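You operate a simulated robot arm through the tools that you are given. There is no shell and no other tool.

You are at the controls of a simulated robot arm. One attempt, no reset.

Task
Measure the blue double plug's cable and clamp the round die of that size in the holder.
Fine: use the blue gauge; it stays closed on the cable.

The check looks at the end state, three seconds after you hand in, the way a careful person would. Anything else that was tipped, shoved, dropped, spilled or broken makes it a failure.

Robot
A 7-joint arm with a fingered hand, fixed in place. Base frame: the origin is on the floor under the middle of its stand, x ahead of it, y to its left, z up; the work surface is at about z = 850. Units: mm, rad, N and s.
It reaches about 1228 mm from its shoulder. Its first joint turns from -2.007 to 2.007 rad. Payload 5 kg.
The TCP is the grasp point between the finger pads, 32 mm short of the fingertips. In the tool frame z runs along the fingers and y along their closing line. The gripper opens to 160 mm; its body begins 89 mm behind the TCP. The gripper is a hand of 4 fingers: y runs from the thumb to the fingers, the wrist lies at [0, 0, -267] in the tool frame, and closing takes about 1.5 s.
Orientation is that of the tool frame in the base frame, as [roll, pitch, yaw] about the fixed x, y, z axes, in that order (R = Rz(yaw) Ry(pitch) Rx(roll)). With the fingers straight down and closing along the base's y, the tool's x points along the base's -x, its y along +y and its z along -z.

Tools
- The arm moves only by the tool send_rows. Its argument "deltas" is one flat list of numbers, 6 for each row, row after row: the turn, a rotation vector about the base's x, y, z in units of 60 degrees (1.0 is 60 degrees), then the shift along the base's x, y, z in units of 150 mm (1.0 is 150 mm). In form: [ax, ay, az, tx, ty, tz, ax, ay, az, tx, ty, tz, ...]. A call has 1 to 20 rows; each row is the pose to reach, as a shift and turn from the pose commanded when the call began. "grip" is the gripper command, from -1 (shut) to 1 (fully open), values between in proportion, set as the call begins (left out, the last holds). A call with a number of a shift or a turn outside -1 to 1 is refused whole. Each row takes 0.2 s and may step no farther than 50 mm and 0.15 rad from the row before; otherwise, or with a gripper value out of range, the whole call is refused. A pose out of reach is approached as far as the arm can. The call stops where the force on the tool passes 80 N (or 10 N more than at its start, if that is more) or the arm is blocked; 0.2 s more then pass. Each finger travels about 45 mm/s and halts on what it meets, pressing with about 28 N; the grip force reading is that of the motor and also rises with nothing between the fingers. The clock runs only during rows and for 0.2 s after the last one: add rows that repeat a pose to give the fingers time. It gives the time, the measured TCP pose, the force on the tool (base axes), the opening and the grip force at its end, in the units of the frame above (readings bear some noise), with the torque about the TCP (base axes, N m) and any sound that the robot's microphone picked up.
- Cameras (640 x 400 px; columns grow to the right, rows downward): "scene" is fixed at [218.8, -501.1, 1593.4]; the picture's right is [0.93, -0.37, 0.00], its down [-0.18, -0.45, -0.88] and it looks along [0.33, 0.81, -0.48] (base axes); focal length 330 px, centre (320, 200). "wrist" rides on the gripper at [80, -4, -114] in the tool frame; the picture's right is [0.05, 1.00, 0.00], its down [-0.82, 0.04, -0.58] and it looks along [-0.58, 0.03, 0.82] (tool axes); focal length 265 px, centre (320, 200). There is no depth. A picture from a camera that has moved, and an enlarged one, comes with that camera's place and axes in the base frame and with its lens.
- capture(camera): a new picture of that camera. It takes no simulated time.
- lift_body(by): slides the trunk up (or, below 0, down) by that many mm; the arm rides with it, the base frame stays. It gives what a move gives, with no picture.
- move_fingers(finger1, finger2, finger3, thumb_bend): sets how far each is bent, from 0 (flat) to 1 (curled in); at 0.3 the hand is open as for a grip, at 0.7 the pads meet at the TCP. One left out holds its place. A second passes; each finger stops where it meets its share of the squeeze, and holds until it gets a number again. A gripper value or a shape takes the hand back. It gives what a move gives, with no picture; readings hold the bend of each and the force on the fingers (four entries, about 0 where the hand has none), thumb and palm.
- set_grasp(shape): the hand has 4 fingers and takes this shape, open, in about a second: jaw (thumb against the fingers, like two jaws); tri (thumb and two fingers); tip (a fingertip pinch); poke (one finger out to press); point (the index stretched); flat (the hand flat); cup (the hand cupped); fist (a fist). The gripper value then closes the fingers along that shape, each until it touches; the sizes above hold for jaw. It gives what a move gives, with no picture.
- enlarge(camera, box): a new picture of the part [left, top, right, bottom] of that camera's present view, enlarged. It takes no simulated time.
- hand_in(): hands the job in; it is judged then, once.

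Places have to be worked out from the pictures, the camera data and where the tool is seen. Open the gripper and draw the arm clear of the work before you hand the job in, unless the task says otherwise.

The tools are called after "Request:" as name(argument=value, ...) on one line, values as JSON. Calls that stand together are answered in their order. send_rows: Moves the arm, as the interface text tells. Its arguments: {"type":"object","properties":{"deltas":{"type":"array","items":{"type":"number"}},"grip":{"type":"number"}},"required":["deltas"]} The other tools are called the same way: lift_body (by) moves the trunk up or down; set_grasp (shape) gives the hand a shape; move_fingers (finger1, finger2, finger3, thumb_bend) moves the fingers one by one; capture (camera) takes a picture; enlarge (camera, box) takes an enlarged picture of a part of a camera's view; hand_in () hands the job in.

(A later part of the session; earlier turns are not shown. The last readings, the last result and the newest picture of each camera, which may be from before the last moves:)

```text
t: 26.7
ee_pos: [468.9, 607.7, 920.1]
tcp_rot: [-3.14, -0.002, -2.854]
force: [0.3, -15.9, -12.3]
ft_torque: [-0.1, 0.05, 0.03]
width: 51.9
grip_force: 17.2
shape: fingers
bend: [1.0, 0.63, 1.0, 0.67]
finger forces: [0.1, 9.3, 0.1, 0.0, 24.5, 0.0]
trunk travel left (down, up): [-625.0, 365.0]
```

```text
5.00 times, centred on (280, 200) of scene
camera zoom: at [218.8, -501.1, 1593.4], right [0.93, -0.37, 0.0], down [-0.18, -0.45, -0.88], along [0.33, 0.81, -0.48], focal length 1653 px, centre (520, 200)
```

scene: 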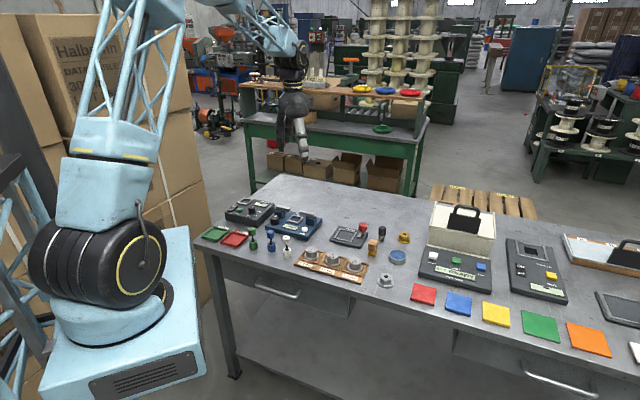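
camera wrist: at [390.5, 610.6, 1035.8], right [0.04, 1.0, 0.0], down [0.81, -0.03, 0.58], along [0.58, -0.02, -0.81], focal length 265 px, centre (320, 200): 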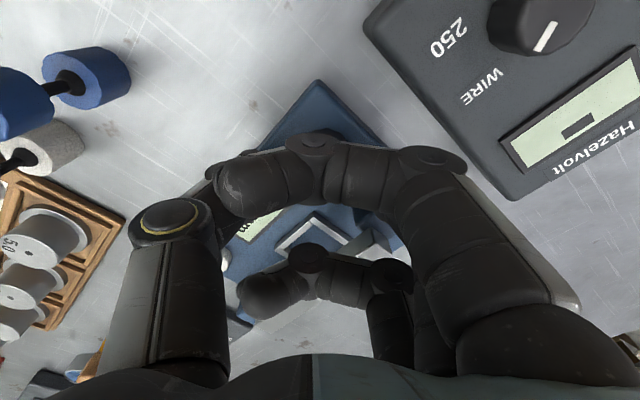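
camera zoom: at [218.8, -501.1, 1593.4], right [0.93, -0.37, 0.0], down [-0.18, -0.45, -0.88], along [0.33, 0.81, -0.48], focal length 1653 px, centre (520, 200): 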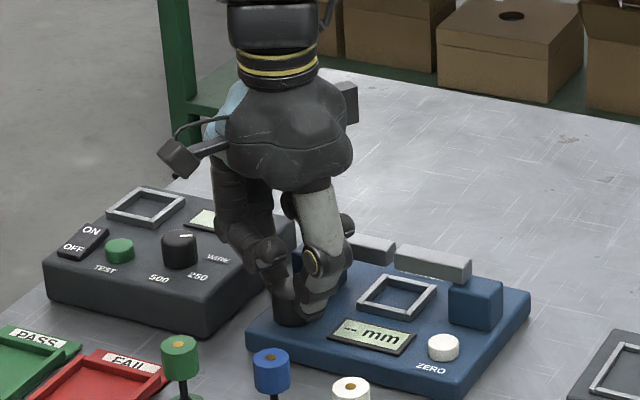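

The grip is set again. I turn counter-clockwise about 57° in one call.

Request:
send_rows(deltas=[0, 0, 0.13, 0, 0, 0, 0, 0, 0.26, 0, 0, 0, 0, 0, 0.39, 0, 0, 0, 0, 0, 0.52, 0, 0, 0, 0, 0, 0.65, 0, 0, 0, 0, 0, 0.78, 0, 0, 0, 0, 0, 0.9, 0, 0, 0])

Request:
enlarge(camera="scene", box=[230, 160, 330, 240])

```text
t: 28.3
ee_pos: [470.1, 610.5, 920.7]
tcp_rot: [-3.141, 0.001, -1.911]
force: [14.6, -7.2, -13.6]
ft_torque: [-0.12, -0.11, -0.04]
width: 51.9
grip_force: 16.7
shape: fingers
bend: [1.0, 0.63, 1.0, 0.66]
finger forces: [0.0, 8.9, 0.0, 0.0, 25.2, 0.0]
trunk travel left (down, up): [-625.0, 365.0]
```

```text
5.00 times, centred on (280, 200) of scene
camera zoom: at [218.8, -501.1, 1593.4], right [0.93, -0.37, 0.0], down [-0.18, -0.45, -0.88], along [0.33, 0.81, -0.48], focal length 1653 px, centre (520, 200)
```

zoom: 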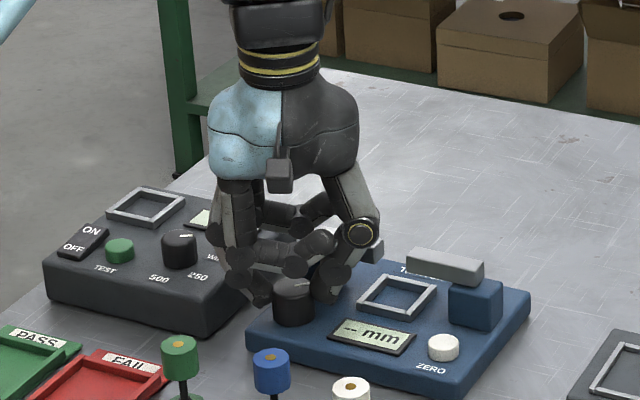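

The jaws are over half open again. I release, rotate back 50°, regrip and turn counter-clockwise once more.

Request:
move_fingers(finger2=0.57, thumb_bend=0.57)

Request:
send_rows(deltas=[0, 0, -0.14, 0, 0, 0, 0, 0, -0.28, 0, 0, 0, 0, 0, -0.42, 0, 0, 0, 0, 0, -0.56, 0, 0, 0, 0, 0, -0.7, 0, 0, 0, 0, 0, -0.84, 0, 0, 0])

Request:
move_fingers(finger2=0.8, thumb_bend=0.8)

Request:
send_rows(deltas=[0, 0, 0.13, 0, 0, 0, 0, 0, 0.26, 0, 0, 0, 0, 0, 0.39, 0, 0, 0, 0, 0, 0.52, 0, 0, 0, 0, 0, 0.65, 0, 0, 0, 0, 0, 0.75, 0, 0, 0])

Request:
enlarge(camera="scene", box=[230, 160, 330, 240])

```text
t: 29.3
ee_pos: [468.7, 609.2, 921.4]
tcp_rot: [-3.141, -0.001, -1.913]
force: [-0.7, -0.1, 0.1]
ft_torque: [-0.01, -0.02, -0.01]
width: 57.8
grip_force: 0.0
shape: fingers
bend: [1.0, 0.56, 1.0, 0.56]
finger forces: [0.0, 0.1, 0.1, 0.0, 0.0, 0.1]
trunk travel left (down, up): [-625.0, 365.0]
```

```text
t: 30.7
ee_pos: [469.7, 611.1, 921.4]
tcp_rot: [-3.141, 0.001, -2.793]
force: [-0.4, -0.4, 0.2]
ft_torque: [0.03, 0.0, 0.02]
width: 57.9
grip_force: 0.0
shape: fingers
bend: [1.0, 0.56, 1.0, 0.56]
finger forces: [0.0, 0.0, 0.1, 0.0, 0.1, 0.1]
trunk travel left (down, up): [-625.0, 365.0]
```

```text
t: 31.7
ee_pos: [469.8, 608.5, 920.9]
tcp_rot: [-3.14, 0.0, -2.791]
force: [5.0, -16.8, -12.9]
ft_torque: [-0.11, 0.0, 0.03]
width: 51.9
grip_force: 16.8
shape: fingers
bend: [1.0, 0.64, 1.0, 0.67]
finger forces: [0.1, 8.6, 0.1, 0.0, 25.3, 0.0]
trunk travel left (down, up): [-625.0, 365.0]
```

```text
t: 33.1
ee_pos: [469.7, 609.5, 922.1]
tcp_rot: [-3.14, 0.0, -2.005]
force: [17.6, -4.3, -14.8]
ft_torque: [0.02, -0.24, -0.09]
width: 52.1
grip_force: 16.8
shape: fingers
bend: [1.0, 0.63, 1.0, 0.66]
finger forces: [0.0, 8.3, 0.0, 0.1, 25.4, 0.0]
trunk travel left (down, up): [-625.0, 365.0]
```

```text
5.00 times, centred on (280, 200) of scene
camera zoom: at [218.8, -501.1, 1593.4], right [0.93, -0.37, 0.0], down [-0.18, -0.45, -0.88], along [0.33, 0.81, -0.48], focal length 1653 px, centre (520, 200)
```

zoom: 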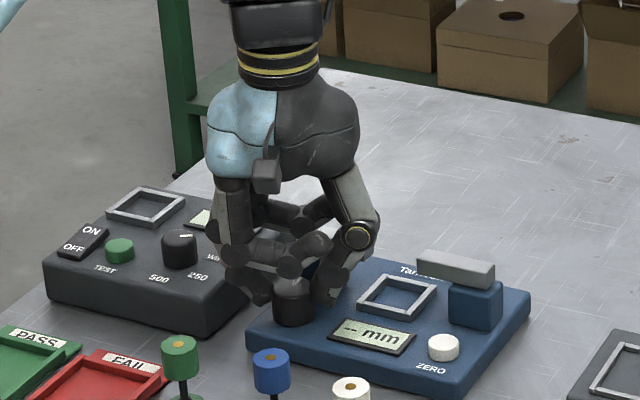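

The jaws are back at their original opening. I release the knob, rise, go back to the tip shape, and look at the plug.

Request:
move_fingers(finger2=0.55, thumb_bend=0.55)

Request:
send_rows(deltas=[0, 0, 0, 0, 0, 0.2, 0, 0, 0, 0, 0, 0.45, 0, 0, 0, 0, 0, 0.7, 0, 0, 0, 0, 0, 0.7])

Request:
set_grasp(shape="tip")

Request:
enlarge(camera="scene", box=[230, 180, 350, 255])

```text
t: 34.1
ee_pos: [468.5, 609.6, 921.0]
tcp_rot: [-3.141, 0.0, -2.007]
force: [-1.2, -0.3, -0.3]
ft_torque: [-0.01, 0.01, -0.01]
width: 58.4
grip_force: 0.1
shape: fingers
bend: [1.0, 0.55, 1.0, 0.55]
finger forces: [0.1, 0.0, 0.0, 0.1, 0.0, 0.0]
trunk travel left (down, up): [-625.0, 365.0]
```

```text
t: 35.1
ee_pos: [467.5, 609.6, 1025.9]
tcp_rot: [3.141, -0.001, -2.008]
force: [-1.4, -0.4, 0.6]
ft_torque: [0.0, -0.01, -0.03]
width: 58.4
grip_force: 0.0
shape: fingers
bend: [1.0, 0.55, 1.0, 0.55]
finger forces: [0.0, 0.0, 0.1, 0.0, 0.1, 0.0]
trunk travel left (down, up): [-625.0, 365.0]
```

```text
t: 36.0
ee_pos: [469.0, 610.9, 1026.4]
tcp_rot: [-3.141, 0.0, -2.008]
force: [-0.4, -0.6, -0.3]
ft_torque: [0.02, -0.02, -0.04]
width: 159.9
grip_force: 0.1
shape: tip
bend: [0.01, 0.3, 0.01, 0.3]
finger forces: [0.0, 0.1, 0.1, 0.0, 0.0, 0.1]
trunk travel left (down, up): [-625.0, 365.0]
```

```text
5.33 times, centred on (290, 218) of scene
camera zoom: at [218.8, -501.1, 1593.4], right [0.93, -0.37, 0.0], down [-0.18, -0.45, -0.88], along [0.33, 0.81, -0.48], focal length 1763 px, centre (480, 107)
```

zoom: 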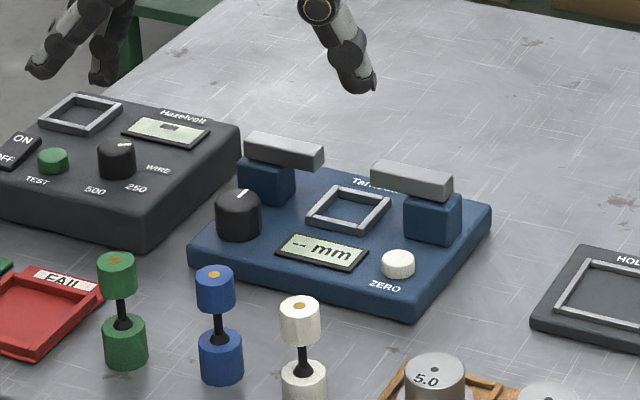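

The gauge is untouched and open. Two earlier views agree on the blue plug's axis at about (417.3, 471.1), with its top at about z 932. I move above it while turning so the pinch closes front to back, across the gauge bars.

Request:
send_rows(deltas=[0, 0, -0.125, -0.042, -0.115, 0, 0, 0, -0.25, -0.084, -0.23, 0, 0, 0, -0.375, -0.127, -0.345, 0, 0, 0, -0.5, -0.169, -0.46, 0, 0, 0, -0.625, -0.211, -0.575, 0, 0, 0, -0.75, -0.253, -0.69, 0, 0, 0, -0.875, -0.296, -0.805, 0, 0, 0, -1.0, -0.338, -0.923, 0])

Request:
send_rows(deltas=[0, 0, -0.12, 0, 0, 0, 0, 0, -0.24, 0, 0, 0, 0, 0, -0.36, 0, 0, 0, 0, 0, -0.48, 0, 0, 0, 0, 0, -0.6, 0, 0, 0, 0, 0, -0.72, 0, 0, 0, 0, 0, -0.832, 0, 0, 0, 0, 0, -0.832, 0, 0, 0])

Request:
capture(camera="wrist")

Request:
enlarge(camera="wrist", box=[240, 60, 400, 160])

Request:
capture(camera="scene")

```text
t: 37.8
ee_pos: [417.4, 470.4, 1026.5]
tcp_rot: [-3.141, 0.0, -3.056]
force: [0.1, -0.2, 0.2]
ft_torque: [-0.05, 0.01, -0.03]
width: 160.0
grip_force: 0.0
shape: tip
bend: [0.01, 0.3, 0.01, 0.3]
finger forces: [0.1, 0.1, 0.0, 0.0, 0.0, 0.0]
trunk travel left (down, up): [-625.0, 365.0]
```

```text
t: 39.6
ee_pos: [417.8, 470.9, 1027.8]
tcp_rot: [-3.141, 0.0, 2.355]
force: [-0.7, 0.2, 0.5]
ft_torque: [-0.01, 0.0, 0.0]
width: 159.7
grip_force: 0.0
shape: tip
bend: [0.01, 0.3, 0.01, 0.3]
finger forces: [0.0, 0.1, 0.0, 0.1, 0.0, 0.0]
trunk travel left (down, up): [-625.0, 365.0]
```

```text
taken
camera wrist: at [358.2, 524.0, 1140.9], right [0.67, 0.74, 0.0], down [0.61, -0.55, 0.58], along [0.43, -0.39, -0.82], focal length 265 px, centre (320, 200)
```

wrist: 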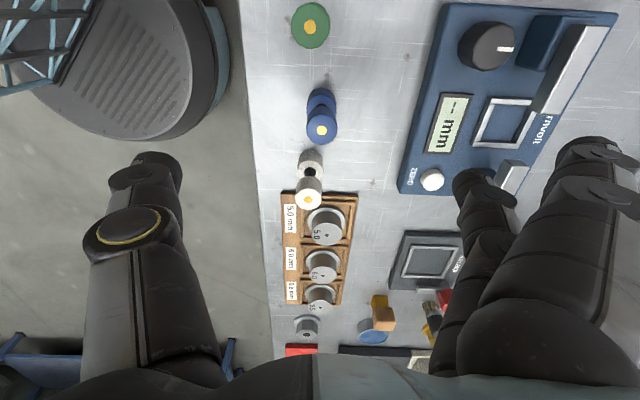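

```text
4.00 times, centred on (320, 110) of wrist
camera zoom: at [358.2, 524.0, 1140.9], right [0.67, 0.74, 0.0], down [0.61, -0.55, 0.58], along [0.43, -0.39, -0.82], focal length 1062 px, centre (320, 560)
```

zoom: 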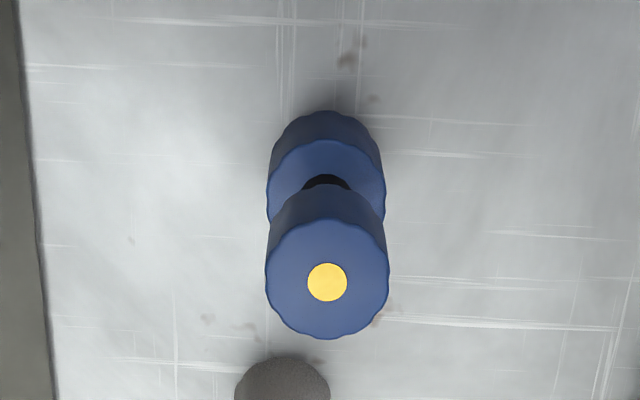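

```text
taken
```

scene: 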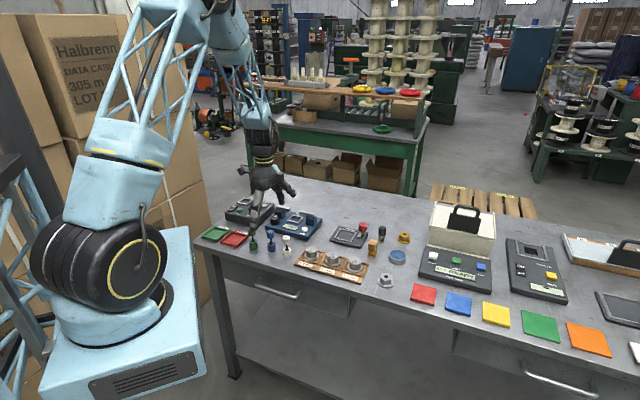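

The gold dot confirms the plug axis within about 1 mm of the TCP. I set the pinch to about 80 mm and lower so the fingertips reach the upper barrel.

Request:
send_rows(deltas=[0, 0, 0, -0.002, 0.008, -0.15, 0, 0, 0, -0.002, 0.008, -0.3, 0, 0, 0, -0.002, 0.008, -0.45, 0, 0, 0, -0.002, 0.008, -0.533, 0, 0, 0, -0.002, 0.008, -0.533], grip=-0.05)

Request:
capture(camera="wrist")

Request:
enlarge(camera="scene", box=[220, 180, 320, 260])

```text
t: 40.8
ee_pos: [417.2, 470.4, 946.0]
tcp_rot: [3.142, 0.002, 2.356]
force: [-0.1, 0.1, 0.6]
ft_torque: [-0.01, -0.01, 0.0]
width: 76.9
grip_force: 0.1
shape: tip
bend: [0.01, 0.73, 0.01, 0.7]
finger forces: [0.0, 0.0, 0.0, 0.0, 0.0, 0.0]
trunk travel left (down, up): [-625.0, 365.0]
```

```text
taken
camera wrist: at [357.9, 523.6, 1060.4], right [0.67, 0.74, 0.0], down [0.61, -0.55, 0.58], along [0.43, -0.39, -0.82], focal length 265 px, centre (320, 200)
```

wrist: 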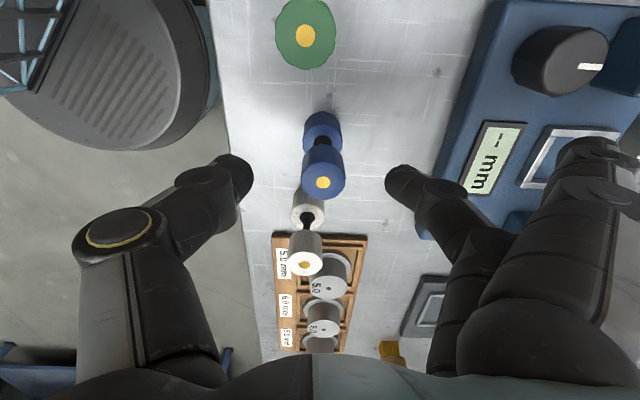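

```text
5.00 times, centred on (270, 220) of scene
camera zoom: at [218.8, -501.1, 1593.4], right [0.93, -0.37, 0.0], down [-0.18, -0.45, -0.88], along [0.33, 0.81, -0.48], focal length 1653 px, centre (570, 100)
```

zoom: 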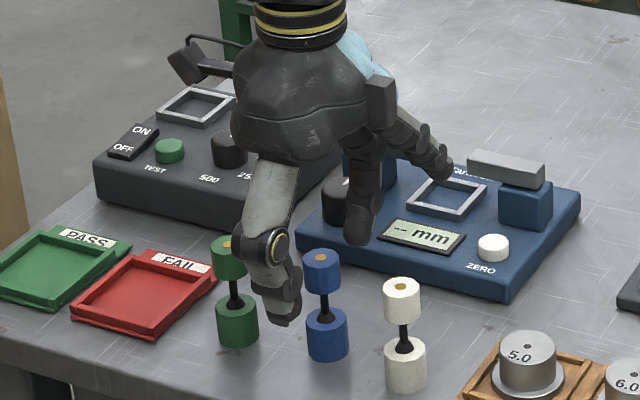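

The plug is centred between the fingertips. I close to about 32 mm first and check the picture before pinching.

Request:
send_rows(deltas=[0, 0, 0, 0, 0, 0, 0, 0, 0, 0, 0, 0, 0, 0, 0, 0, 0, 0, 0, 0, 0, 0, 0, 0], grip=-0.62)

Request:
enlarge(camera="wrist", box=[220, 110, 420, 235])

Request:
enlarge(camera="scene", box=[235, 210, 305, 255])

```text
t: 41.8
ee_pos: [417.8, 470.4, 946.2]
tcp_rot: [3.14, 0.0, 2.359]
force: [0.2, -0.6, -0.4]
ft_torque: [0.02, -0.01, 0.03]
width: 31.1
grip_force: 0.0
shape: tip
bend: [0.01, 0.73, 0.01, 0.7]
finger forces: [0.0, 0.0, 0.1, 0.0, 0.0, 0.0]
trunk travel left (down, up): [-625.0, 365.0]
```

```text
3.20 times, centred on (320, 172) of wrist
camera zoom: at [357.9, 523.7, 1060.5], right [0.67, 0.74, 0.0], down [0.61, -0.55, 0.58], along [0.43, -0.39, -0.82], focal length 849 px, centre (320, 288)
```

zoom: 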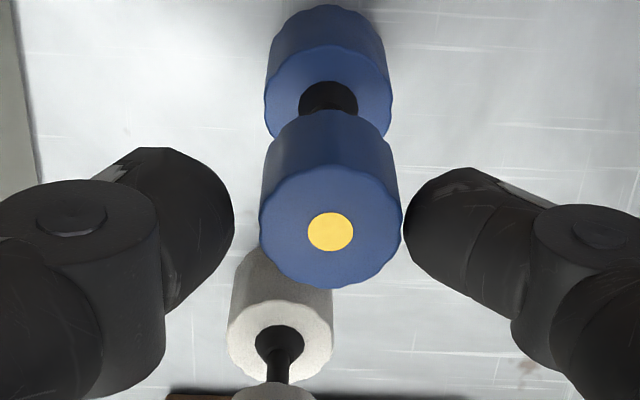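

```text
8.89 times, centred on (270, 232) of scene
camera zoom: at [218.8, -501.1, 1593.4], right [0.93, -0.37, 0.0], down [-0.18, -0.45, -0.88], along [0.33, 0.81, -0.48], focal length 2938 px, centre (764, -89)
```

zoom: 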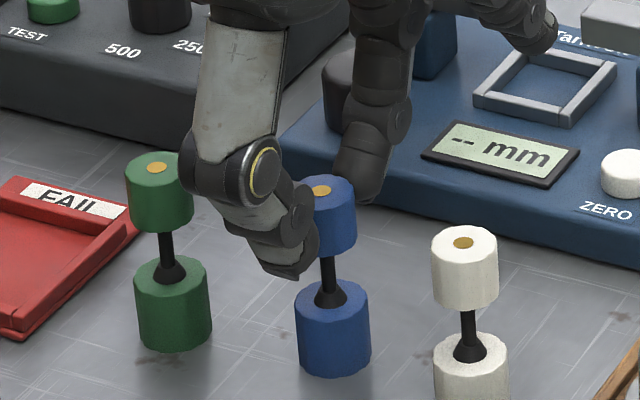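

The barrel sits about 2 mm nearer finger 2, so I shift the tool 1.6 mm in both x and y. Then I close fully on the upper barrel.

Request:
send_rows(deltas=[0, 0, 0, 0.011, 0.011, 0, 0, 0, 0, 0.011, 0.011, 0])

Request:
send_rows(deltas=[0, 0, 0, 0, 0, 0, 0, 0, 0, 0, 0, 0, 0, 0, 0, 0, 0, 0, 0, 0, 0, 0, 0, 0], grip=-1.0)

Request:
enlarge(camera="wrist", box=[220, 110, 420, 235])

Request:
enlarge(camera="scene", box=[235, 210, 305, 255])

```text
t: 42.4
ee_pos: [419.1, 472.2, 947.6]
tcp_rot: [3.14, 0.001, 2.358]
force: [-0.9, -0.1, 0.5]
ft_torque: [0.0, 0.01, -0.03]
width: 31.0
grip_force: 0.0
shape: tip
bend: [0.01, 0.73, 0.01, 0.7]
finger forces: [0.0, 0.0, 0.1, 0.1, 0.1, 0.1]
trunk travel left (down, up): [-625.0, 365.0]
```

```text
t: 43.4
ee_pos: [419.4, 472.7, 945.3]
tcp_rot: [3.141, -0.001, 2.358]
force: [-0.6, 0.2, 0.1]
ft_torque: [-0.02, 0.0, 0.0]
width: 19.4
grip_force: 28.4
shape: tip
bend: [0.27, 0.72, 0.27, 0.7]
finger forces: [0.1, 24.7, 0.0, 0.0, 24.7, 0.0]
trunk travel left (down, up): [-625.0, 365.0]
```

```text
3.20 times, centred on (320, 172) of wrist
camera zoom: at [359.3, 525.9, 1060.0], right [0.67, 0.74, 0.0], down [0.61, -0.55, 0.58], along [0.43, -0.39, -0.82], focal length 849 px, centre (320, 288)
```

zoom: 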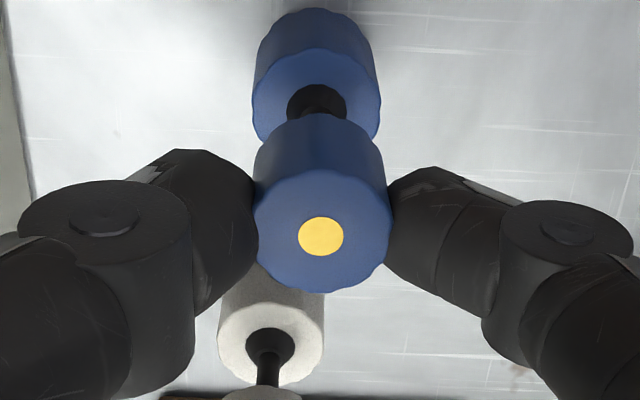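

```text
8.89 times, centred on (270, 232) of scene
camera zoom: at [218.8, -501.1, 1593.4], right [0.93, -0.37, 0.0], down [-0.18, -0.45, -0.88], along [0.33, 0.81, -0.48], focal length 2938 px, centre (764, -89)
```

zoom: 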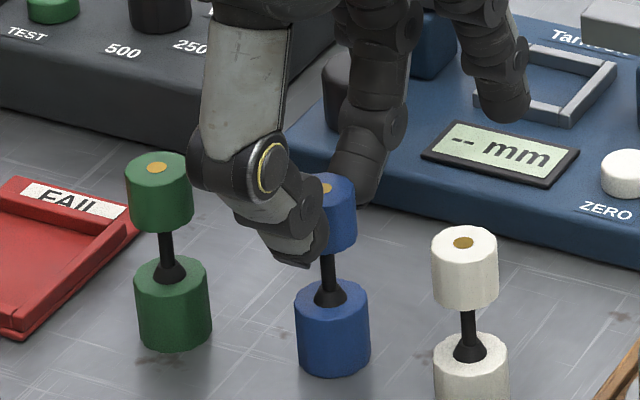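

The pinch is balanced at 24.7 N on each side and the plug is upright. I lift it straight up and check it.

Request:
send_rows(deltas=[0, 0, 0, 0, 0, 0.1, 0, 0, 0, 0, 0, 0.25, 0, 0, 0, 0, 0, 0.45, 0, 0, 0, 0, 0, 0.65, 0, 0, 0, 0, 0, 0.65])

Request:
capture(camera="wrist")

Request:
enlarge(camera="scene", box=[225, 170, 325, 250])

```text
t: 44.6
ee_pos: [418.5, 475.1, 1044.7]
tcp_rot: [3.141, 0.001, 2.358]
force: [-0.6, 1.2, -0.2]
ft_torque: [0.02, -0.03, -0.01]
width: 19.7
grip_force: 28.1
shape: tip
bend: [0.28, 0.72, 0.28, 0.7]
finger forces: [0.1, 25.0, 0.1, 0.0, 24.8, 0.2]
trunk travel left (down, up): [-625.0, 365.0]
```

```text
taken
camera wrist: at [358.8, 527.3, 1158.7], right [0.67, 0.74, 0.0], down [0.61, -0.55, 0.58], along [0.43, -0.39, -0.82], focal length 265 px, centre (320, 200)
```

wrist: 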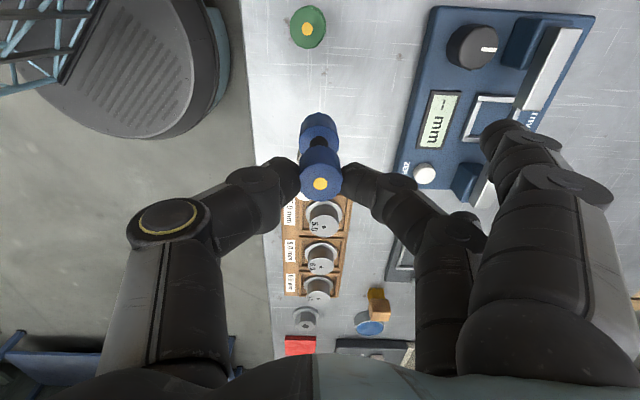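

```text
5.00 times, centred on (275, 210) of scene
camera zoom: at [218.8, -501.1, 1593.4], right [0.93, -0.37, 0.0], down [-0.18, -0.45, -0.88], along [0.33, 0.81, -0.48], focal length 1653 px, centre (545, 150)
```

zoom: 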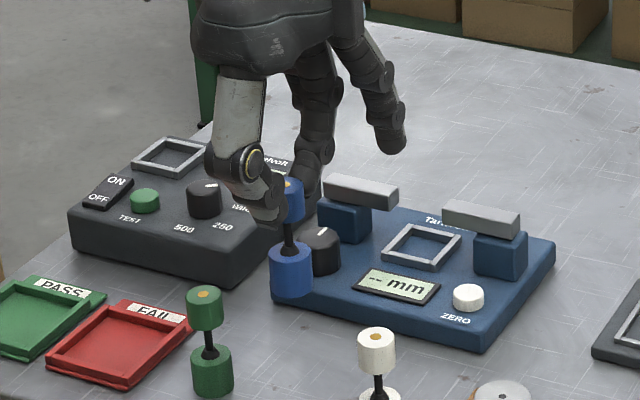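

The plug hangs straight and its axis is at the TCP. I carry it over the gauge seat at this height.

Request:
send_rows(deltas=[0, 0, 0, 0.147, 0.141, 0, 0, 0, 0, 0.295, 0.283, 0, 0, 0, 0, 0.442, 0.424, 0, 0, 0, 0, 0.59, 0.566, 0, 0, 0, 0, 0.737, 0.707, 0, 0, 0, 0, 0.885, 0.849, 0, 0, 0, 0, 0.885, 0.849, 0])

Request:
capture(camera="wrist")

Request:
enlarge(camera="wrist", box=[240, 60, 400, 160])

Request:
enlarge(camera="scene", box=[265, 170, 345, 245])

```text
t: 46.2
ee_pos: [551.7, 602.0, 1044.3]
tcp_rot: [-3.141, 0.0, 2.356]
force: [-0.2, -0.1, -1.3]
ft_torque: [-0.03, -0.01, 0.0]
width: 19.4
grip_force: 28.5
shape: tip
bend: [0.28, 0.72, 0.28, 0.7]
finger forces: [0.0, 24.9, 0.1, 0.1, 24.7, 0.0]
trunk travel left (down, up): [-625.0, 365.0]
```

```text
taken
camera wrist: at [492.7, 655.4, 1158.4], right [0.67, 0.74, 0.0], down [0.61, -0.55, 0.58], along [0.43, -0.39, -0.82], focal length 265 px, centre (320, 200)
```

wrist: 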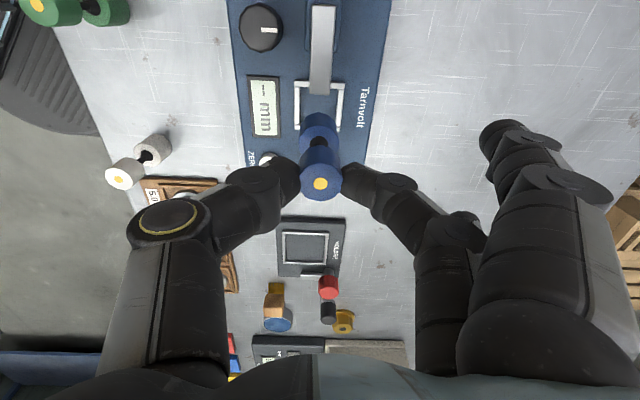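

```text
4.00 times, centred on (320, 110) of wrist
camera zoom: at [492.7, 655.4, 1158.4], right [0.67, 0.74, 0.0], down [0.61, -0.55, 0.58], along [0.43, -0.39, -0.82], focal length 1062 px, centre (320, 560)
```

zoom: 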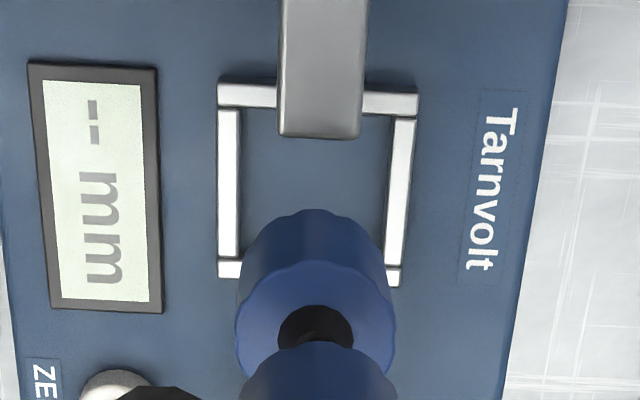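

```text
5.33 times, centred on (305, 208) of scene
camera zoom: at [218.8, -501.1, 1593.4], right [0.93, -0.37, 0.0], down [-0.18, -0.45, -0.88], along [0.33, 0.81, -0.48], focal length 1763 px, centre (400, 160)
```

zoom: 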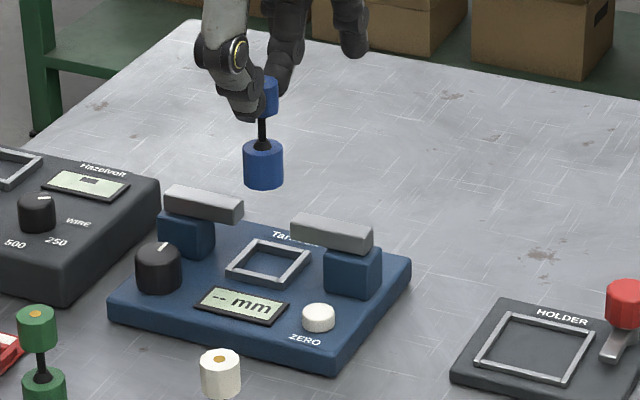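

Corner measurements put the seat centre at about (551.5, 599.9), with an inner width of about 38 mm against a 29 mm barrel. I shift about 1.3 mm in y and lower until the plug's base is just above the frame.

Request:
send_rows(deltas=[0, 0, 0, -0.002, -0.009, -0.1, 0, 0, 0, -0.002, -0.009, -0.2, 0, 0, 0, -0.002, -0.009, -0.3, 0, 0, 0, -0.002, -0.009, -0.4, 0, 0, 0, -0.002, -0.009, -0.4])

Request:
capture(camera="wrist")

Request:
enlarge(camera="wrist", box=[240, 60, 400, 160])

Request:
enlarge(camera="scene", box=[265, 190, 345, 245])

```text
t: 47.4
ee_pos: [552.6, 598.4, 983.9]
tcp_rot: [3.141, -0.001, 2.357]
force: [-0.6, -0.2, -1.7]
ft_torque: [-0.01, -0.04, 0.0]
width: 19.7
grip_force: 27.6
shape: tip
bend: [0.28, 0.72, 0.28, 0.7]
finger forces: [0.0, 24.9, 0.0, 0.0, 24.8, 0.1]
trunk travel left (down, up): [-625.0, 365.0]
```

```text
taken
camera wrist: at [491.9, 652.4, 1097.9], right [0.67, 0.74, 0.0], down [0.61, -0.55, 0.58], along [0.43, -0.39, -0.82], focal length 265 px, centre (320, 200)
```

wrist: 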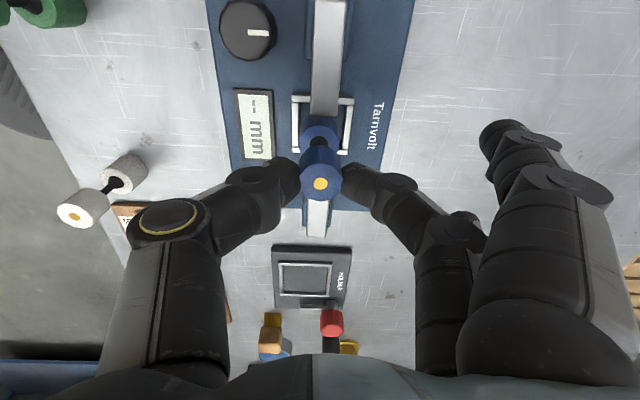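

```text
4.00 times, centred on (320, 110) of wrist
camera zoom: at [491.9, 652.4, 1097.9], right [0.67, 0.74, 0.0], down [0.61, -0.55, 0.58], along [0.43, -0.39, -0.82], focal length 1062 px, centre (320, 560)
```

zoom: 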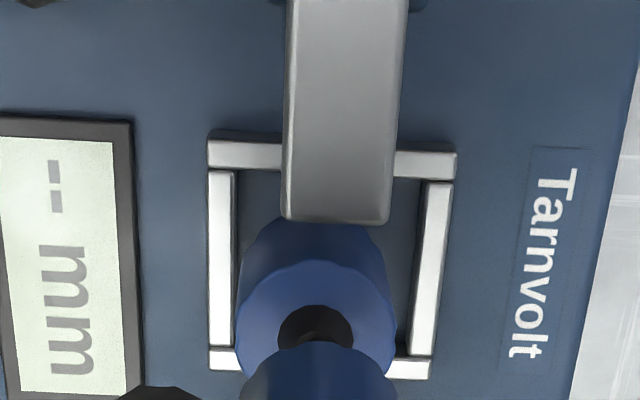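

```text
7.27 times, centred on (305, 218) of scene
camera zoom: at [218.8, -501.1, 1593.4], right [0.93, -0.37, 0.0], down [-0.18, -0.45, -0.88], along [0.33, 0.81, -0.48], focal length 2404 px, centre (429, 73)
```

zoom: 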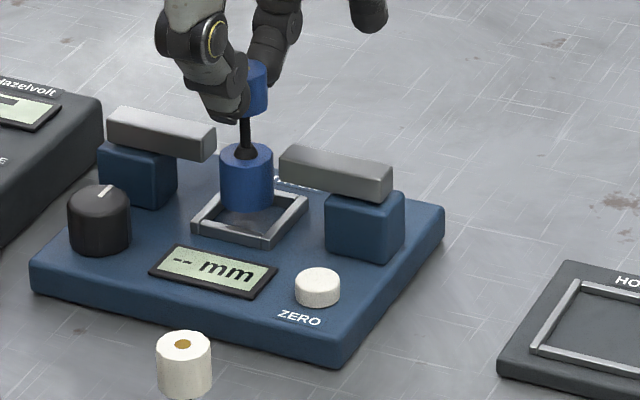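

The plug's base is about 2 mm forward of the seat centre. I correct that and lower another 16 mm, watching the force.

Request:
send_rows(deltas=[0, 0, 0, 0.009, 0.01, 0, 0, 0, 0, 0.009, 0.01, -0.05, 0, 0, 0, 0.009, 0.01, -0.105, 0, 0, 0, 0.009, 0.01, -0.105])

Request:
enlarge(camera="scene", box=[275, 195, 335, 235])

```text
t: 48.4
ee_pos: [553.3, 601.7, 968.6]
tcp_rot: [3.142, 0.0, 2.358]
force: [0.1, -1.0, 0.5]
ft_torque: [0.01, 0.03, -0.03]
width: 19.7
grip_force: 28.1
shape: tip
bend: [0.28, 0.72, 0.28, 0.7]
finger forces: [0.0, 25.0, 0.1, 0.0, 25.2, 0.0]
trunk travel left (down, up): [-625.0, 365.0]
```

```text
10.00 times, centred on (305, 215) of scene
camera zoom: at [218.8, -501.1, 1593.4], right [0.93, -0.37, 0.0], down [-0.18, -0.45, -0.88], along [0.33, 0.81, -0.48], focal length 3305 px, centre (470, 50)
```

zoom: 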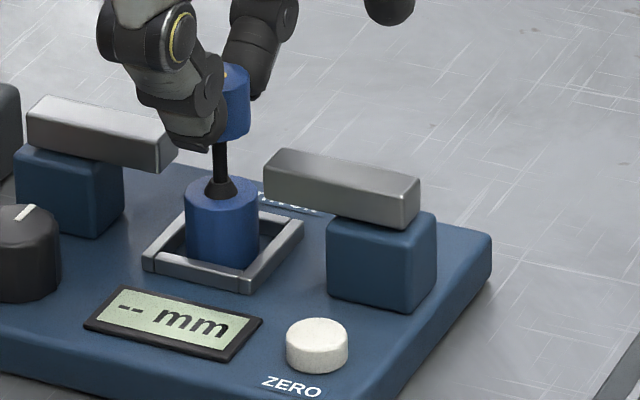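

The plug base is inside the frame and not yet loaded. I lower in small steps until contact shows.

Request:
send_rows(deltas=[0, 0, 0, 0, 0, -0.007, 0, 0, 0, 0, 0, -0.014, 0, 0, 0, 0, 0, -0.014])

Request:
send_rows(deltas=[0, 0, 0, 0, 0, -0.007, 0, 0, 0, 0, 0, -0.007])

```text
t: 49.2
ee_pos: [552.0, 601.1, 967.7]
tcp_rot: [3.139, -0.001, 2.36]
force: [-0.1, -2.9, 14.1]
ft_torque: [-0.06, 0.04, -0.01]
width: 20.2
grip_force: 28.2
shape: tip
bend: [0.28, 0.72, 0.28, 0.71]
finger forces: [0.0, 28.0, 0.1, 0.0, 30.4, 0.0]
trunk travel left (down, up): [-625.0, 365.0]
```

```text
t: 49.8
ee_pos: [552.1, 602.1, 966.8]
tcp_rot: [3.139, 0.001, 2.358]
force: [-0.2, -3.7, 20.8]
ft_torque: [-0.06, -0.03, 0.03]
width: 20.5
grip_force: 28.0
shape: tip
bend: [0.28, 0.73, 0.28, 0.71]
finger forces: [0.0, 30.3, 0.0, 0.0, 33.1, 0.1]
trunk travel left (down, up): [-625.0, 365.0]
```

The plug is resting on the seat floor (21 N up). I ease 1 mm up, then open the pinch.

Request:
send_rows(deltas=[0, 0, 0, 0, 0, 0.012, 0, 0, 0, 0, 0, 0.012])

Request:
send_rows(deltas=[0, 0, 0, 0, 0, 0, 0, 0, 0, 0, 0, 0, 0, 0, 0, 0, 0, 0, 0, 0, 0, 0, 0, 0], grip=-0.2)

Request:
enlarge(camera="wrist", box=[220, 80, 420, 205])

Request:
enlarge(camera="scene", box=[275, 195, 335, 235])

```text
t: 50.4
ee_pos: [551.5, 601.2, 967.4]
tcp_rot: [-3.141, -0.002, 2.357]
force: [0.6, -1.9, 13.6]
ft_torque: [-0.01, -0.04, -0.01]
width: 20.7
grip_force: 28.2
shape: tip
bend: [0.28, 0.73, 0.28, 0.71]
finger forces: [0.0, 30.0, 0.1, 0.1, 31.0, 0.1]
trunk travel left (down, up): [-625.0, 365.0]
```

```text
t: 51.4
ee_pos: [551.0, 602.6, 967.2]
tcp_rot: [3.139, 0.0, 2.359]
force: [-0.2, -0.8, -0.1]
ft_torque: [0.01, 0.0, 0.0]
width: 63.4
grip_force: 0.1
shape: tip
bend: [0.01, 0.73, 0.01, 0.7]
finger forces: [0.0, 0.1, 0.0, 0.0, 0.1, 0.0]
trunk travel left (down, up): [-625.0, 365.0]
```

```text
3.20 times, centred on (320, 142) of wrist
camera zoom: at [492.7, 654.7, 1080.7], right [0.67, 0.74, 0.0], down [0.61, -0.55, 0.58], along [0.43, -0.39, -0.82], focal length 849 px, centre (320, 384)
```

zoom: 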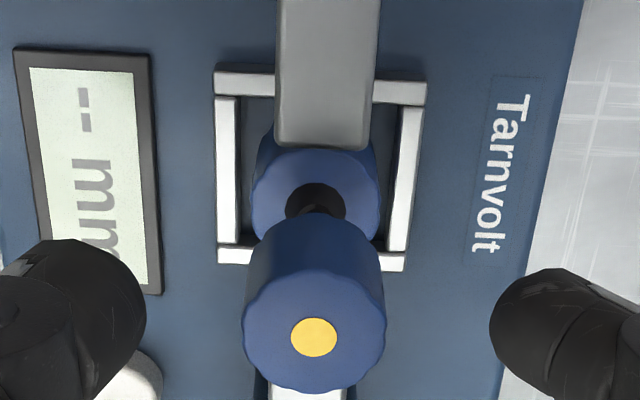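

```text
10.00 times, centred on (305, 215) of scene
camera zoom: at [218.8, -501.1, 1593.4], right [0.93, -0.37, 0.0], down [-0.18, -0.45, -0.88], along [0.33, 0.81, -0.48], focal length 3305 px, centre (470, 50)
```

zoom: 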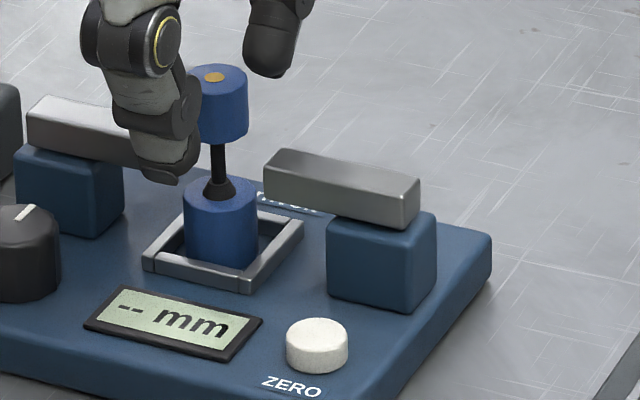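

The plug stands upright in the seat, with the bars clear on both sides. I rise, then rotate back and move above the knob to close the jaws.

Request:
send_rows(deltas=[0, 0, 0, 0, 0, 0.1, 0, 0, 0, 0, 0, 0.3, 0, 0, 0, 0, 0, 0.53, 0, 0, 0, 0, 0, 0.53])

Request:
send_rows(deltas=[0, 0, 0.125, -0.07, 0.006, 0, 0, 0, 0.25, -0.14, 0.012, 0, 0, 0, 0.375, -0.21, 0.018, 0, 0, 0, 0.5, -0.28, 0.024, 0, 0, 0, 0.625, -0.35, 0.03, 0, 0, 0, 0.75, -0.42, 0.036, 0, 0, 0, 0.875, -0.49, 0.043, 0, 0, 0, 1.0, -0.571, 0.051, 0])

Request:
send_rows(deltas=[0, 0, 0.13, 0, 0, 0, 0, 0, 0.26, 0, 0, 0, 0, 0, 0.39, 0, 0, 0, 0, 0, 0.5, 0, 0, 0, 0, 0, 0.58, 0, 0, 0, 0, 0, 0.58, 0, 0, 0])

Request:
capture(camera="wrist")

Request:
enlarge(camera="wrist", box=[220, 60, 420, 185])

```text
t: 52.4
ee_pos: [553.9, 601.8, 1047.3]
tcp_rot: [-3.141, 0.0, 2.36]
force: [0.2, -0.3, 0.0]
ft_torque: [0.0, 0.01, 0.0]
width: 63.5
grip_force: 0.0
shape: tip
bend: [0.01, 0.73, 0.01, 0.7]
finger forces: [0.0, 0.0, 0.0, 0.1, 0.1, 0.0]
trunk travel left (down, up): [-625.0, 365.0]
```

```text
t: 54.2
ee_pos: [467.9, 607.9, 1046.1]
tcp_rot: [3.141, -0.001, -2.874]
force: [0.0, 0.8, -0.3]
ft_torque: [0.01, 0.0, 0.0]
width: 63.4
grip_force: 0.0
shape: tip
bend: [0.01, 0.73, 0.01, 0.7]
finger forces: [0.0, 0.0, 0.0, 0.0, 0.1, 0.0]
trunk travel left (down, up): [-625.0, 365.0]
```

```text
t: 55.6
ee_pos: [467.6, 609.5, 1046.4]
tcp_rot: [3.142, 0.0, -2.27]
force: [0.0, -0.8, -0.4]
ft_torque: [0.01, 0.02, 0.01]
width: 63.5
grip_force: 0.0
shape: tip
bend: [0.01, 0.73, 0.01, 0.7]
finger forces: [0.0, 0.0, 0.0, 0.0, 0.1, 0.0]
trunk travel left (down, up): [-625.0, 365.0]
```

```text
taken
camera wrist: at [418.6, 544.1, 1159.9], right [-0.8, 0.6, 0.0], down [0.49, 0.65, 0.58], along [0.35, 0.46, -0.82], focal length 265 px, centre (320, 200)
```

wrist: 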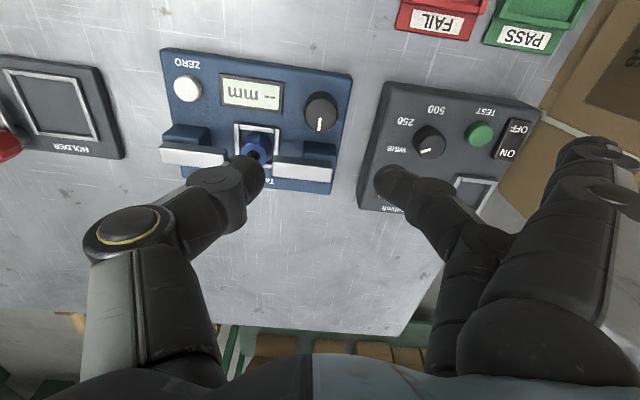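

```text
3.20 times, centred on (320, 122) of wrist
camera zoom: at [418.6, 544.1, 1159.9], right [-0.8, 0.6, 0.0], down [0.49, 0.65, 0.58], along [0.35, 0.46, -0.82], focal length 849 px, centre (320, 448)
```

zoom: 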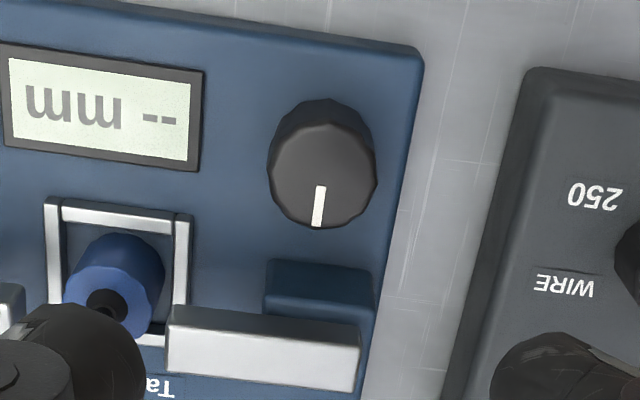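

I'm above the knob at a good start angle and the plug is untouched. I curl the idle fingers and descend around the knob.

Request:
move_fingers(finger1=1.0, finger2=0.57, finger3=1.0, thumb_bend=0.57)

Request:
send_rows(deltas=[0, 0, 0, -0.003, 0.004, -0.2, 0, 0, 0, -0.003, 0.004, -0.4, 0, 0, 0, -0.003, 0.004, -0.6, 0, 0, 0, -0.003, 0.004, -0.75, 0, 0, 0, -0.003, 0.004, -0.83, 0, 0, 0, -0.003, 0.004, -0.83])

Request:
enlarge(camera="scene", box=[230, 160, 340, 240])

Request:
capture(camera="wrist")

```text
t: 56.6
ee_pos: [467.7, 608.2, 1046.3]
tcp_rot: [3.141, 0.002, -2.271]
force: [0.5, -0.2, -0.1]
ft_torque: [0.02, 0.01, -0.04]
width: 57.8
grip_force: 0.1
shape: fingers
bend: [1.0, 0.56, 1.0, 0.56]
finger forces: [0.0, 0.1, 0.0, 0.0, 0.1, 0.1]
trunk travel left (down, up): [-625.0, 365.0]
```

```text
t: 58.0
ee_pos: [467.1, 609.4, 921.9]
tcp_rot: [-3.142, 0.0, -2.272]
force: [-0.2, 0.1, -0.6]
ft_torque: [0.0, 0.01, -0.01]
width: 57.9
grip_force: 0.0
shape: fingers
bend: [1.0, 0.56, 1.0, 0.56]
finger forces: [0.0, 0.0, 0.0, 0.0, 0.1, 0.1]
trunk travel left (down, up): [-625.0, 365.0]
```

```text
5.00 times, centred on (285, 200) of scene
camera zoom: at [218.8, -501.1, 1593.4], right [0.93, -0.37, 0.0], down [-0.18, -0.45, -0.88], along [0.33, 0.81, -0.48], focal length 1653 px, centre (495, 200)
```

zoom: 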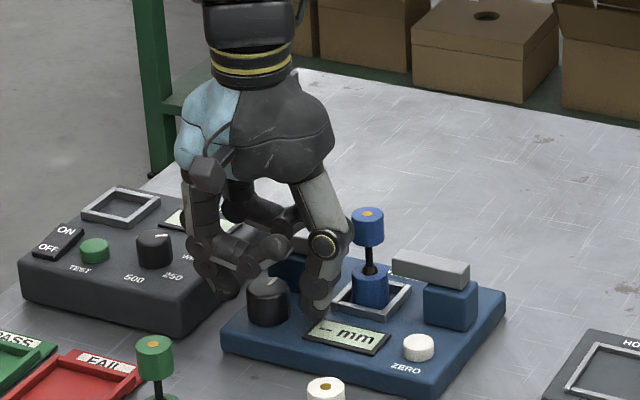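

```text
taken
camera wrist: at [420.0, 544.8, 1035.5], right [-0.8, 0.6, 0.0], down [0.49, 0.65, 0.58], along [0.35, 0.46, -0.82], focal length 265 px, centre (320, 200)
```

wrist: 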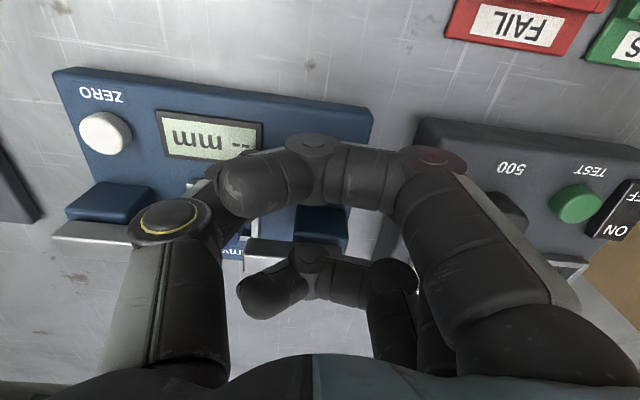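

The hand straddles the knob and the plug is clear. I grip and turn 45° clockwise.

Request:
move_fingers(finger2=0.8, thumb_bend=0.8)

Request:
send_rows(deltas=[0, 0, -0.13, 0, 0, 0, 0, 0, -0.26, 0, 0, 0, 0, 0, -0.39, 0, 0, 0, 0, 0, -0.52, 0, 0, 0, 0, 0, -0.65, 0, 0, 0, 0, 0, -0.75, 0, 0, 0])

Request:
enlarge(camera="scene", box=[230, 160, 340, 240])

```text
t: 59.0
ee_pos: [469.2, 608.5, 920.1]
tcp_rot: [3.14, 0.0, -2.27]
force: [13.7, -10.9, -12.5]
ft_torque: [-0.05, -0.08, 0.0]
width: 51.6
grip_force: 17.2
shape: fingers
bend: [1.0, 0.63, 1.0, 0.67]
finger forces: [0.0, 8.6, 0.0, 0.0, 25.4, 0.1]
trunk travel left (down, up): [-625.0, 365.0]
```

```text
t: 60.4
ee_pos: [467.6, 609.4, 920.4]
tcp_rot: [-3.14, -0.002, -3.059]
force: [5.5, -19.7, -15.2]
ft_torque: [-0.2, -0.11, 0.0]
width: 52.0
grip_force: 17.5
shape: fingers
bend: [1.0, 0.63, 1.0, 0.66]
finger forces: [0.0, 7.7, 0.1, 0.0, 26.5, 0.0]
trunk travel left (down, up): [-625.0, 365.0]
```

```text
5.00 times, centred on (285, 200) of scene
camera zoom: at [218.8, -501.1, 1593.4], right [0.93, -0.37, 0.0], down [-0.18, -0.45, -0.88], along [0.33, 0.81, -0.48], focal length 1653 px, centre (495, 200)
```

zoom: 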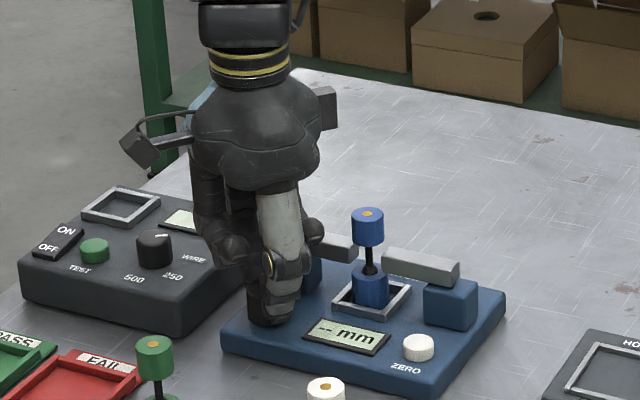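

The bars have moved in around the cable. I release, rotate back 45°, regrip and turn again.

Request:
move_fingers(finger2=0.57, thumb_bend=0.57)

Request:
send_rows(deltas=[0, 0, 0.14, 0, 0, 0, 0, 0, 0.28, 0, 0, 0, 0, 0, 0.42, 0, 0, 0, 0, 0, 0.56, 0, 0, 0, 0, 0, 0.7, 0, 0, 0, 0, 0, 0.76, 0, 0, 0])

Request:
move_fingers(finger2=0.8, thumb_bend=0.8)

Request:
send_rows(deltas=[0, 0, -0.13, 0, 0, 0, 0, 0, -0.26, 0, 0, 0, 0, 0, -0.39, 0, 0, 0, 0, 0, -0.52, 0, 0, 0, 0, 0, -0.6, 0, 0, 0])

Request:
enlarge(camera="scene", box=[230, 160, 340, 240])

```text
t: 61.4
ee_pos: [467.2, 610.9, 922.7]
tcp_rot: [-3.141, 0.0, -3.058]
force: [0.2, 0.8, 0.1]
ft_torque: [-0.01, 0.01, 0.02]
width: 57.7
grip_force: 0.1
shape: fingers
bend: [1.0, 0.56, 1.0, 0.56]
finger forces: [0.0, 0.0, 0.0, 0.1, 0.1, 0.1]
trunk travel left (down, up): [-625.0, 365.0]
```

```text
t: 62.8
ee_pos: [467.4, 609.5, 921.3]
tcp_rot: [-3.141, 0.0, -2.258]
force: [0.2, 0.3, -0.1]
ft_torque: [-0.02, -0.02, 0.01]
width: 57.7
grip_force: 0.0
shape: fingers
bend: [1.0, 0.56, 1.0, 0.56]
finger forces: [0.0, 0.0, 0.1, 0.1, 0.0, 0.0]
trunk travel left (down, up): [-625.0, 365.0]
```

```text
t: 63.8
ee_pos: [468.5, 608.5, 920.4]
tcp_rot: [-3.141, -0.002, -2.259]
force: [11.6, -13.7, -11.1]
ft_torque: [-0.15, -0.03, -0.03]
width: 52.0
grip_force: 16.6
shape: fingers
bend: [1.0, 0.64, 1.0, 0.66]
finger forces: [0.0, 8.7, 0.1, 0.0, 25.9, 0.0]
trunk travel left (down, up): [-625.0, 365.0]
```

```text
t: 65.0
ee_pos: [467.7, 609.3, 921.8]
tcp_rot: [-3.141, -0.002, -2.891]
force: [-2.2, -19.4, -16.9]
ft_torque: [-0.23, 0.13, -0.04]
width: 52.2
grip_force: 17.1
shape: fingers
bend: [1.0, 0.63, 1.0, 0.66]
finger forces: [0.1, 8.1, 0.1, 0.0, 26.5, 0.0]
trunk travel left (down, up): [-625.0, 365.0]
```

```text
5.00 times, centred on (285, 200) of scene
camera zoom: at [218.8, -501.1, 1593.4], right [0.93, -0.37, 0.0], down [-0.18, -0.45, -0.88], along [0.33, 0.81, -0.48], focal length 1653 px, centre (495, 200)
```

zoom: 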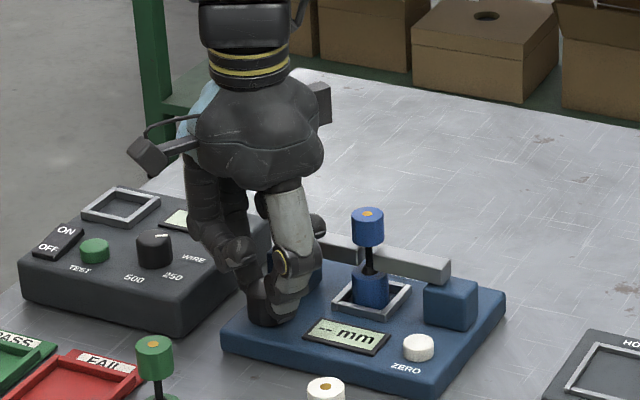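

The bars are very near the cable. I zoom in to judge the gap.

Request:
enlarge(camera="scene", box=[285, 195, 325, 225])

Request:
send_rows(deltas=[0, 0, -0.07, 0, 0, 0, 0, 0, -0.14, 0, 0, 0, 0, 0, -0.14, 0, 0, 0])

Request:
enlarge(camera="scene", box=[275, 195, 335, 240])

```text
13.33 times, centred on (305, 210) of scene
camera zoom: at [218.8, -501.1, 1593.4], right [0.93, -0.37, 0.0], down [-0.18, -0.45, -0.88], along [0.33, 0.81, -0.48], focal length 4407 px, centre (520, 67)
```

zoom: 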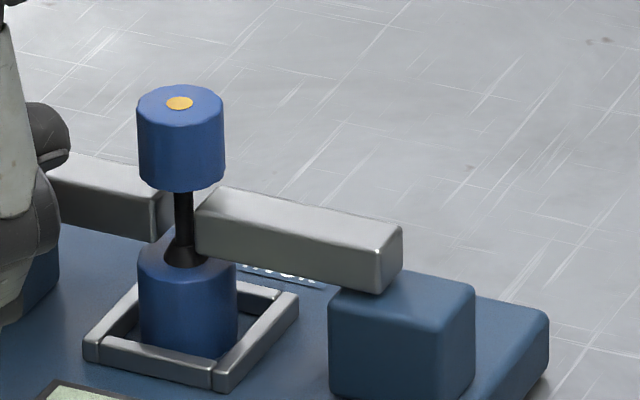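

```text
t: 65.8
ee_pos: [465.8, 609.9, 921.6]
tcp_rot: [-3.142, -0.001, -3.035]
force: [-10.1, -19.9, -17.5]
ft_torque: [-0.25, 0.31, 0.0]
width: 52.3
grip_force: 17.5
shape: fingers
bend: [1.0, 0.63, 1.0, 0.66]
finger forces: [0.0, 7.9, 0.1, 0.0, 26.8, 0.0]
trunk travel left (down, up): [-625.0, 365.0]
```

```text
8.89 times, centred on (305, 218) of scene
camera zoom: at [218.8, -501.1, 1593.4], right [0.93, -0.37, 0.0], down [-0.18, -0.45, -0.88], along [0.33, 0.81, -0.48], focal length 2938 px, centre (453, 44)
```

zoom: 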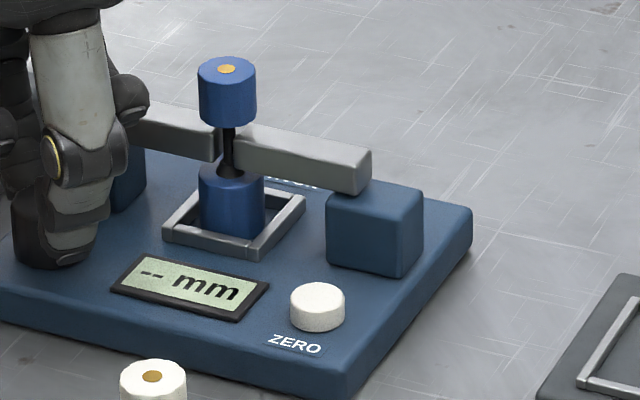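

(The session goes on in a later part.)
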